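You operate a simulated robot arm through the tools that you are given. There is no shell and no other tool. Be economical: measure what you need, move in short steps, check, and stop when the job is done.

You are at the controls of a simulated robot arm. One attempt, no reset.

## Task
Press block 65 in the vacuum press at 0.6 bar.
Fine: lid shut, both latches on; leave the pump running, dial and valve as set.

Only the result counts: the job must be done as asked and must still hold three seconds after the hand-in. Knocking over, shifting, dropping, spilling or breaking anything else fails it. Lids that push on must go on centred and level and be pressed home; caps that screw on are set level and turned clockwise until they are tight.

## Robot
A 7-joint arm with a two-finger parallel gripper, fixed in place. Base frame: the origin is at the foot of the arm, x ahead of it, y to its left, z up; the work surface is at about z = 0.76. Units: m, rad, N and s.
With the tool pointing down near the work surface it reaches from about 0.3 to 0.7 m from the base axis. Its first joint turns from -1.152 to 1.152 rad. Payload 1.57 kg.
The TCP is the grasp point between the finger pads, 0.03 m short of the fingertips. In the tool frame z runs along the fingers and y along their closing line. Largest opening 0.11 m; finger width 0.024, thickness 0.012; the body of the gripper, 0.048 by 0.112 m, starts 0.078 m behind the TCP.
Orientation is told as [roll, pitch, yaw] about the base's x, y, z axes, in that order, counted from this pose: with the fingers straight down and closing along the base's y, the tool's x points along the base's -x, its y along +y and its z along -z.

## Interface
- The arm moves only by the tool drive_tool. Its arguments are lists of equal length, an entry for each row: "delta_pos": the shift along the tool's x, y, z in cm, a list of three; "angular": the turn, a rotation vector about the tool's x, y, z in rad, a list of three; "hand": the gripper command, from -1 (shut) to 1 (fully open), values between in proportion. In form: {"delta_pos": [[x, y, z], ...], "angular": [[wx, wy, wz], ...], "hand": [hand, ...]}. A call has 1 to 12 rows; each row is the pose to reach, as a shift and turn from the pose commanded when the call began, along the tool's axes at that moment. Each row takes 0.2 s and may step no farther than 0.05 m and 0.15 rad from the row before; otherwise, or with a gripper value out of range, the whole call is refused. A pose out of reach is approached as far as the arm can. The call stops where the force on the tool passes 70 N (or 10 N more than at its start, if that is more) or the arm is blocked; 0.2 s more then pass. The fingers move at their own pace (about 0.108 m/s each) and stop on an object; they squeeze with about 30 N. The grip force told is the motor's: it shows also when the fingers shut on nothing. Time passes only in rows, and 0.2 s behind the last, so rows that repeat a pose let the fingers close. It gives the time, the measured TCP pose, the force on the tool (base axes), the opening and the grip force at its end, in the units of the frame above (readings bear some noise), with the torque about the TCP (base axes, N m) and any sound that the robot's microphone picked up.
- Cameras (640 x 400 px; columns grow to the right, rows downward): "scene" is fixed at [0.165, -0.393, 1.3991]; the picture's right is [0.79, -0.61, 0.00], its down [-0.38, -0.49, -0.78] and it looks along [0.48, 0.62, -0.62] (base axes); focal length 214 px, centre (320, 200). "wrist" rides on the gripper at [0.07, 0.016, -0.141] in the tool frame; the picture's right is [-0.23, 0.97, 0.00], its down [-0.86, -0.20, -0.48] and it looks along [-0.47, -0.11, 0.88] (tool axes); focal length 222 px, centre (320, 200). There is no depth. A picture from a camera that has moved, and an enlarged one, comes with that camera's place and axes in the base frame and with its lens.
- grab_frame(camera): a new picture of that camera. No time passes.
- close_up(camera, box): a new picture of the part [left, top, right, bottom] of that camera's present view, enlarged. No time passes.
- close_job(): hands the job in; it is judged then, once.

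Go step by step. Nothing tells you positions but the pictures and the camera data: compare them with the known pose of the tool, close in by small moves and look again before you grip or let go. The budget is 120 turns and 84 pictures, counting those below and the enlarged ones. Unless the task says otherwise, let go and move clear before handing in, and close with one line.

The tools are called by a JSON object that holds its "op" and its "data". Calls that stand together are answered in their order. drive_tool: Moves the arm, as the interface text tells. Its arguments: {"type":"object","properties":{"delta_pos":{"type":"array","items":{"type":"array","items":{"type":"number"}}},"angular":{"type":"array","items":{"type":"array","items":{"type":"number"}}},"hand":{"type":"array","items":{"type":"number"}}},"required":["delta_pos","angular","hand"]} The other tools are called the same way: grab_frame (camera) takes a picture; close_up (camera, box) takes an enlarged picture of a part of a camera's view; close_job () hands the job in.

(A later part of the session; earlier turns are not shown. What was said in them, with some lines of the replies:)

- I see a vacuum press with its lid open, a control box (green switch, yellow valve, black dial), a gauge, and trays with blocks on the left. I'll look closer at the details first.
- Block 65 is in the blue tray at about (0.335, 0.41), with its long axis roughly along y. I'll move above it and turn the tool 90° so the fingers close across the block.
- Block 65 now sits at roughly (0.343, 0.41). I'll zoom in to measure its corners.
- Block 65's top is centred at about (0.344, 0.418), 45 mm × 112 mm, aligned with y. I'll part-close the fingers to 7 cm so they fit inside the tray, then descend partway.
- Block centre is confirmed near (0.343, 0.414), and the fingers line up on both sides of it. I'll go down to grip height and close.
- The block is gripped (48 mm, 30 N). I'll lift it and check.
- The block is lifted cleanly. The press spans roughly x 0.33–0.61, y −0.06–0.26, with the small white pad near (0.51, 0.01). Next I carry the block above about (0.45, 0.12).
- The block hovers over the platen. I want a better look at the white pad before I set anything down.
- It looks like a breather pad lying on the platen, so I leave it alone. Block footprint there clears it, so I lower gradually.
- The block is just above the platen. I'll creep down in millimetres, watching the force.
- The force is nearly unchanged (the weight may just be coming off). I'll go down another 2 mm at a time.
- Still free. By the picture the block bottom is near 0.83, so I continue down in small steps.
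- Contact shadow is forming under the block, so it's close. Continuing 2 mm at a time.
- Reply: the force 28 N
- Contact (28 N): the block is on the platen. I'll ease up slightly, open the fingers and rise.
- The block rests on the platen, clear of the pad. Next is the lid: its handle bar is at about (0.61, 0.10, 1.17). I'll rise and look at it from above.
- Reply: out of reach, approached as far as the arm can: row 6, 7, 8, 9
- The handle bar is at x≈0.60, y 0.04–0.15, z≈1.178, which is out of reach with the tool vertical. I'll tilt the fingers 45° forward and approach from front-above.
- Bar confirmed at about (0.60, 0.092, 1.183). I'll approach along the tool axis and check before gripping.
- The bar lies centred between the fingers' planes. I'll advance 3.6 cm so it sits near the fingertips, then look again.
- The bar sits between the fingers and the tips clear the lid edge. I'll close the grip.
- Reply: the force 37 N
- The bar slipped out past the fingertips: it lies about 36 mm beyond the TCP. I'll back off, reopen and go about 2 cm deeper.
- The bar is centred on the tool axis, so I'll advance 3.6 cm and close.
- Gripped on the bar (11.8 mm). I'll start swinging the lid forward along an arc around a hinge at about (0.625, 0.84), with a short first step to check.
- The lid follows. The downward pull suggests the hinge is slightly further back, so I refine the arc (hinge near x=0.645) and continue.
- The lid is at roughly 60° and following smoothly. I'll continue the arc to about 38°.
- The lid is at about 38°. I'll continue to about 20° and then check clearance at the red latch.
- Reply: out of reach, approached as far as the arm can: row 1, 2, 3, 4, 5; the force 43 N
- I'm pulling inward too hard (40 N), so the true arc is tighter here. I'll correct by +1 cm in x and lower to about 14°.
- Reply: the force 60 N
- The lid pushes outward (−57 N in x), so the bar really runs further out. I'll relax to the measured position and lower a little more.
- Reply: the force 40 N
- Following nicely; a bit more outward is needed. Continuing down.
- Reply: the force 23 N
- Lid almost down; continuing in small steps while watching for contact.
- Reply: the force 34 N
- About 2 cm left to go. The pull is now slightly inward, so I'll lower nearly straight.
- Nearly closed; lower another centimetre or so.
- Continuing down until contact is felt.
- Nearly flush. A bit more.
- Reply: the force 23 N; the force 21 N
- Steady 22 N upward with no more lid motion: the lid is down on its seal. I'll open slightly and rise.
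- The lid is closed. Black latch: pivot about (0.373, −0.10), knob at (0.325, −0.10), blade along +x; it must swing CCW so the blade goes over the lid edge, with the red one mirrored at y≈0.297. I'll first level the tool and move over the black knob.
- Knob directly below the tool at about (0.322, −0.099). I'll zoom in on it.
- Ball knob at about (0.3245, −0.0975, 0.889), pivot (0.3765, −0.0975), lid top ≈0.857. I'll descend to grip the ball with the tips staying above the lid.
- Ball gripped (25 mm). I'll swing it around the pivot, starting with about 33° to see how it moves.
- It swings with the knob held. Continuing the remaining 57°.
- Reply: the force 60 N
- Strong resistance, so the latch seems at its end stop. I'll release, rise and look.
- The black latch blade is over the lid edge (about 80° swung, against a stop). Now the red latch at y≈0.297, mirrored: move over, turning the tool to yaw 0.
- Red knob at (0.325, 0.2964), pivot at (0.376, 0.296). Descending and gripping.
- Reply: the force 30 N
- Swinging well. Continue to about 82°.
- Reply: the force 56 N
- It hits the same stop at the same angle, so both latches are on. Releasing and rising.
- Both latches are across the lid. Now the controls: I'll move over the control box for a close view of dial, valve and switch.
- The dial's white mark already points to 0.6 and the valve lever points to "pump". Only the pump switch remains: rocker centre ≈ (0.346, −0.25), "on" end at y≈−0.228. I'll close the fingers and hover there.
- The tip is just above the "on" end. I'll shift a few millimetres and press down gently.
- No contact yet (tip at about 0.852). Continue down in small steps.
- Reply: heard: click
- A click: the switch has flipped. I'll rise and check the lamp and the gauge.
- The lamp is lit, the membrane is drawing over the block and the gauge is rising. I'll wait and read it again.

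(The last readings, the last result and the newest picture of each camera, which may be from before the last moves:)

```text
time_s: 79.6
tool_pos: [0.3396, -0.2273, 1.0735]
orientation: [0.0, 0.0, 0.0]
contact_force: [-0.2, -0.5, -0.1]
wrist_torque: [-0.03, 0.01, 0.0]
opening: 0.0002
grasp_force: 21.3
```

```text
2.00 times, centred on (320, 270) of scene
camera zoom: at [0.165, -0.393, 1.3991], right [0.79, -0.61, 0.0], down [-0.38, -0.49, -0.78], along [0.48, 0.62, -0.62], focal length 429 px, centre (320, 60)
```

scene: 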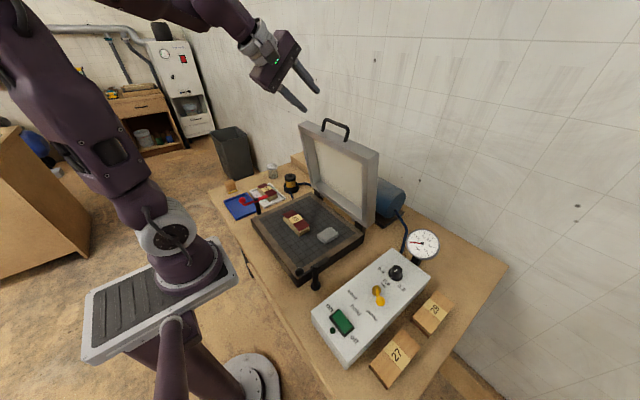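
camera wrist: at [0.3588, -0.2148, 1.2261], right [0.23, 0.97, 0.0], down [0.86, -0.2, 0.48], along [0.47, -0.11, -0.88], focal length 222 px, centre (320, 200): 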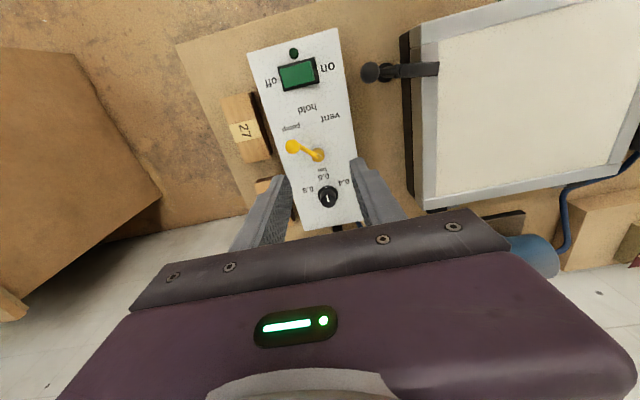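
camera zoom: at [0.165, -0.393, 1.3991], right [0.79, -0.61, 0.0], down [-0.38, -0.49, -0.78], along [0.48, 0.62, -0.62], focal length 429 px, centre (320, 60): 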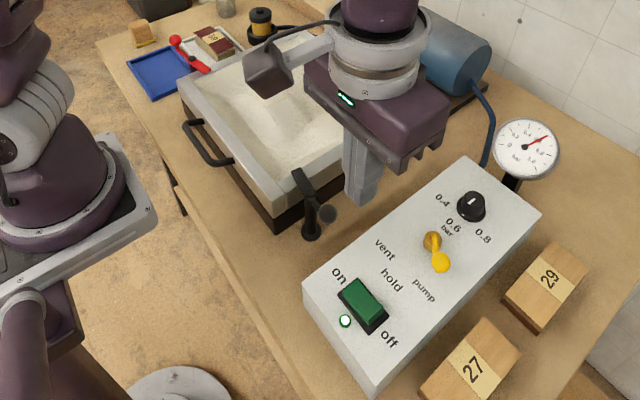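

The gauge needle is exactly on the 0.6 tick. I'll back away a little and confirm it holds steady.

{"op": "drive_tool", "data": {"delta_pos": [[0, 0, -2], [0, 0, -4], [0, 0, -4], [0, 0, -4], [0, 0, -4], [0, 0, -4], [0, 0, -4], [0, 0, -4], [0, 0, -4], [0, 0, -4], [0, 0, -4], [0, 0, -4]], "angular": [[0, 0, 0], [0, 0, 0], [0, 0, 0], [0, 0, 0], [0, 0, 0], [0, 0, 0], [0, 0, 0], [0, 0, 0], [0, 0, 0], [0, 0, 0], [0, 0, 0], [0, 0, 0]], "hand": [-1, -1, -1, -1, -1, -1, -1, -1, -1, -1, -1, -1]}}

{"op": "close_up", "data": {"camera": "scene", "box": [400, 220, 448, 265]}}

{"op": "grab_frame", "data": {"camera": "wrist"}}

```text
time_s: 82.2
tool_pos: [0.3384, -0.2274, 1.1142]
orientation: [0.0, 0.0, 0.001]
contact_force: [0.0, 0.6, 0.7]
wrist_torque: [0.01, -0.01, -0.02]
opening: 0.0
grasp_force: 21.5
```

```text
8.89 times, centred on (424, 242) of scene
camera zoom: at [0.165, -0.393, 1.3991], right [0.79, -0.61, 0.0], down [-0.38, -0.49, -0.78], along [0.48, 0.62, -0.62], focal length 1906 px, centre (-604, -178)
```

zoom: 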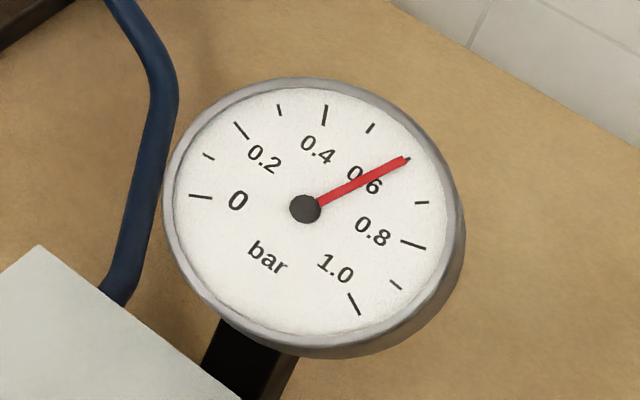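

```text
13 pictures are left
camera wrist: at [0.2711, -0.2123, 1.2554], right [0.23, 0.97, 0.0], down [0.85, -0.2, 0.48], along [0.47, -0.11, -0.88], focal length 222 px, centre (320, 200)
```

wrist: 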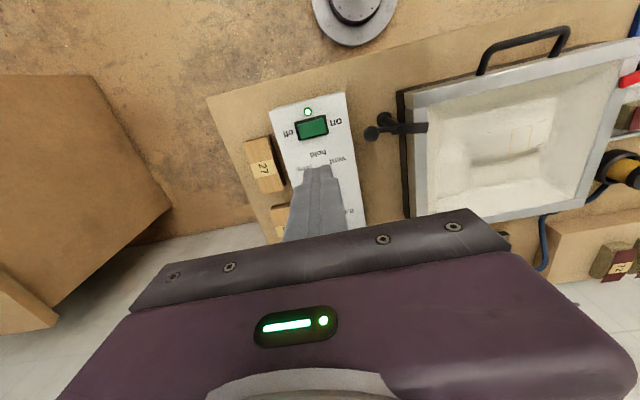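

The gauge holds at 0.6 bar, the membrane is drawn tight over block 65, the lid is shut and both latches are on. The pump is running and the arm is clear, so I'm handing in.

{"op": "close_job", "data": {}}

```text
The job is handed in.
```

Block 65 is in the vacuum press at a steady 0.6 bar, with the lid shut, both latches on and the pump running. The dial and valve were already at 0.6 and pump, so I left them as they were.
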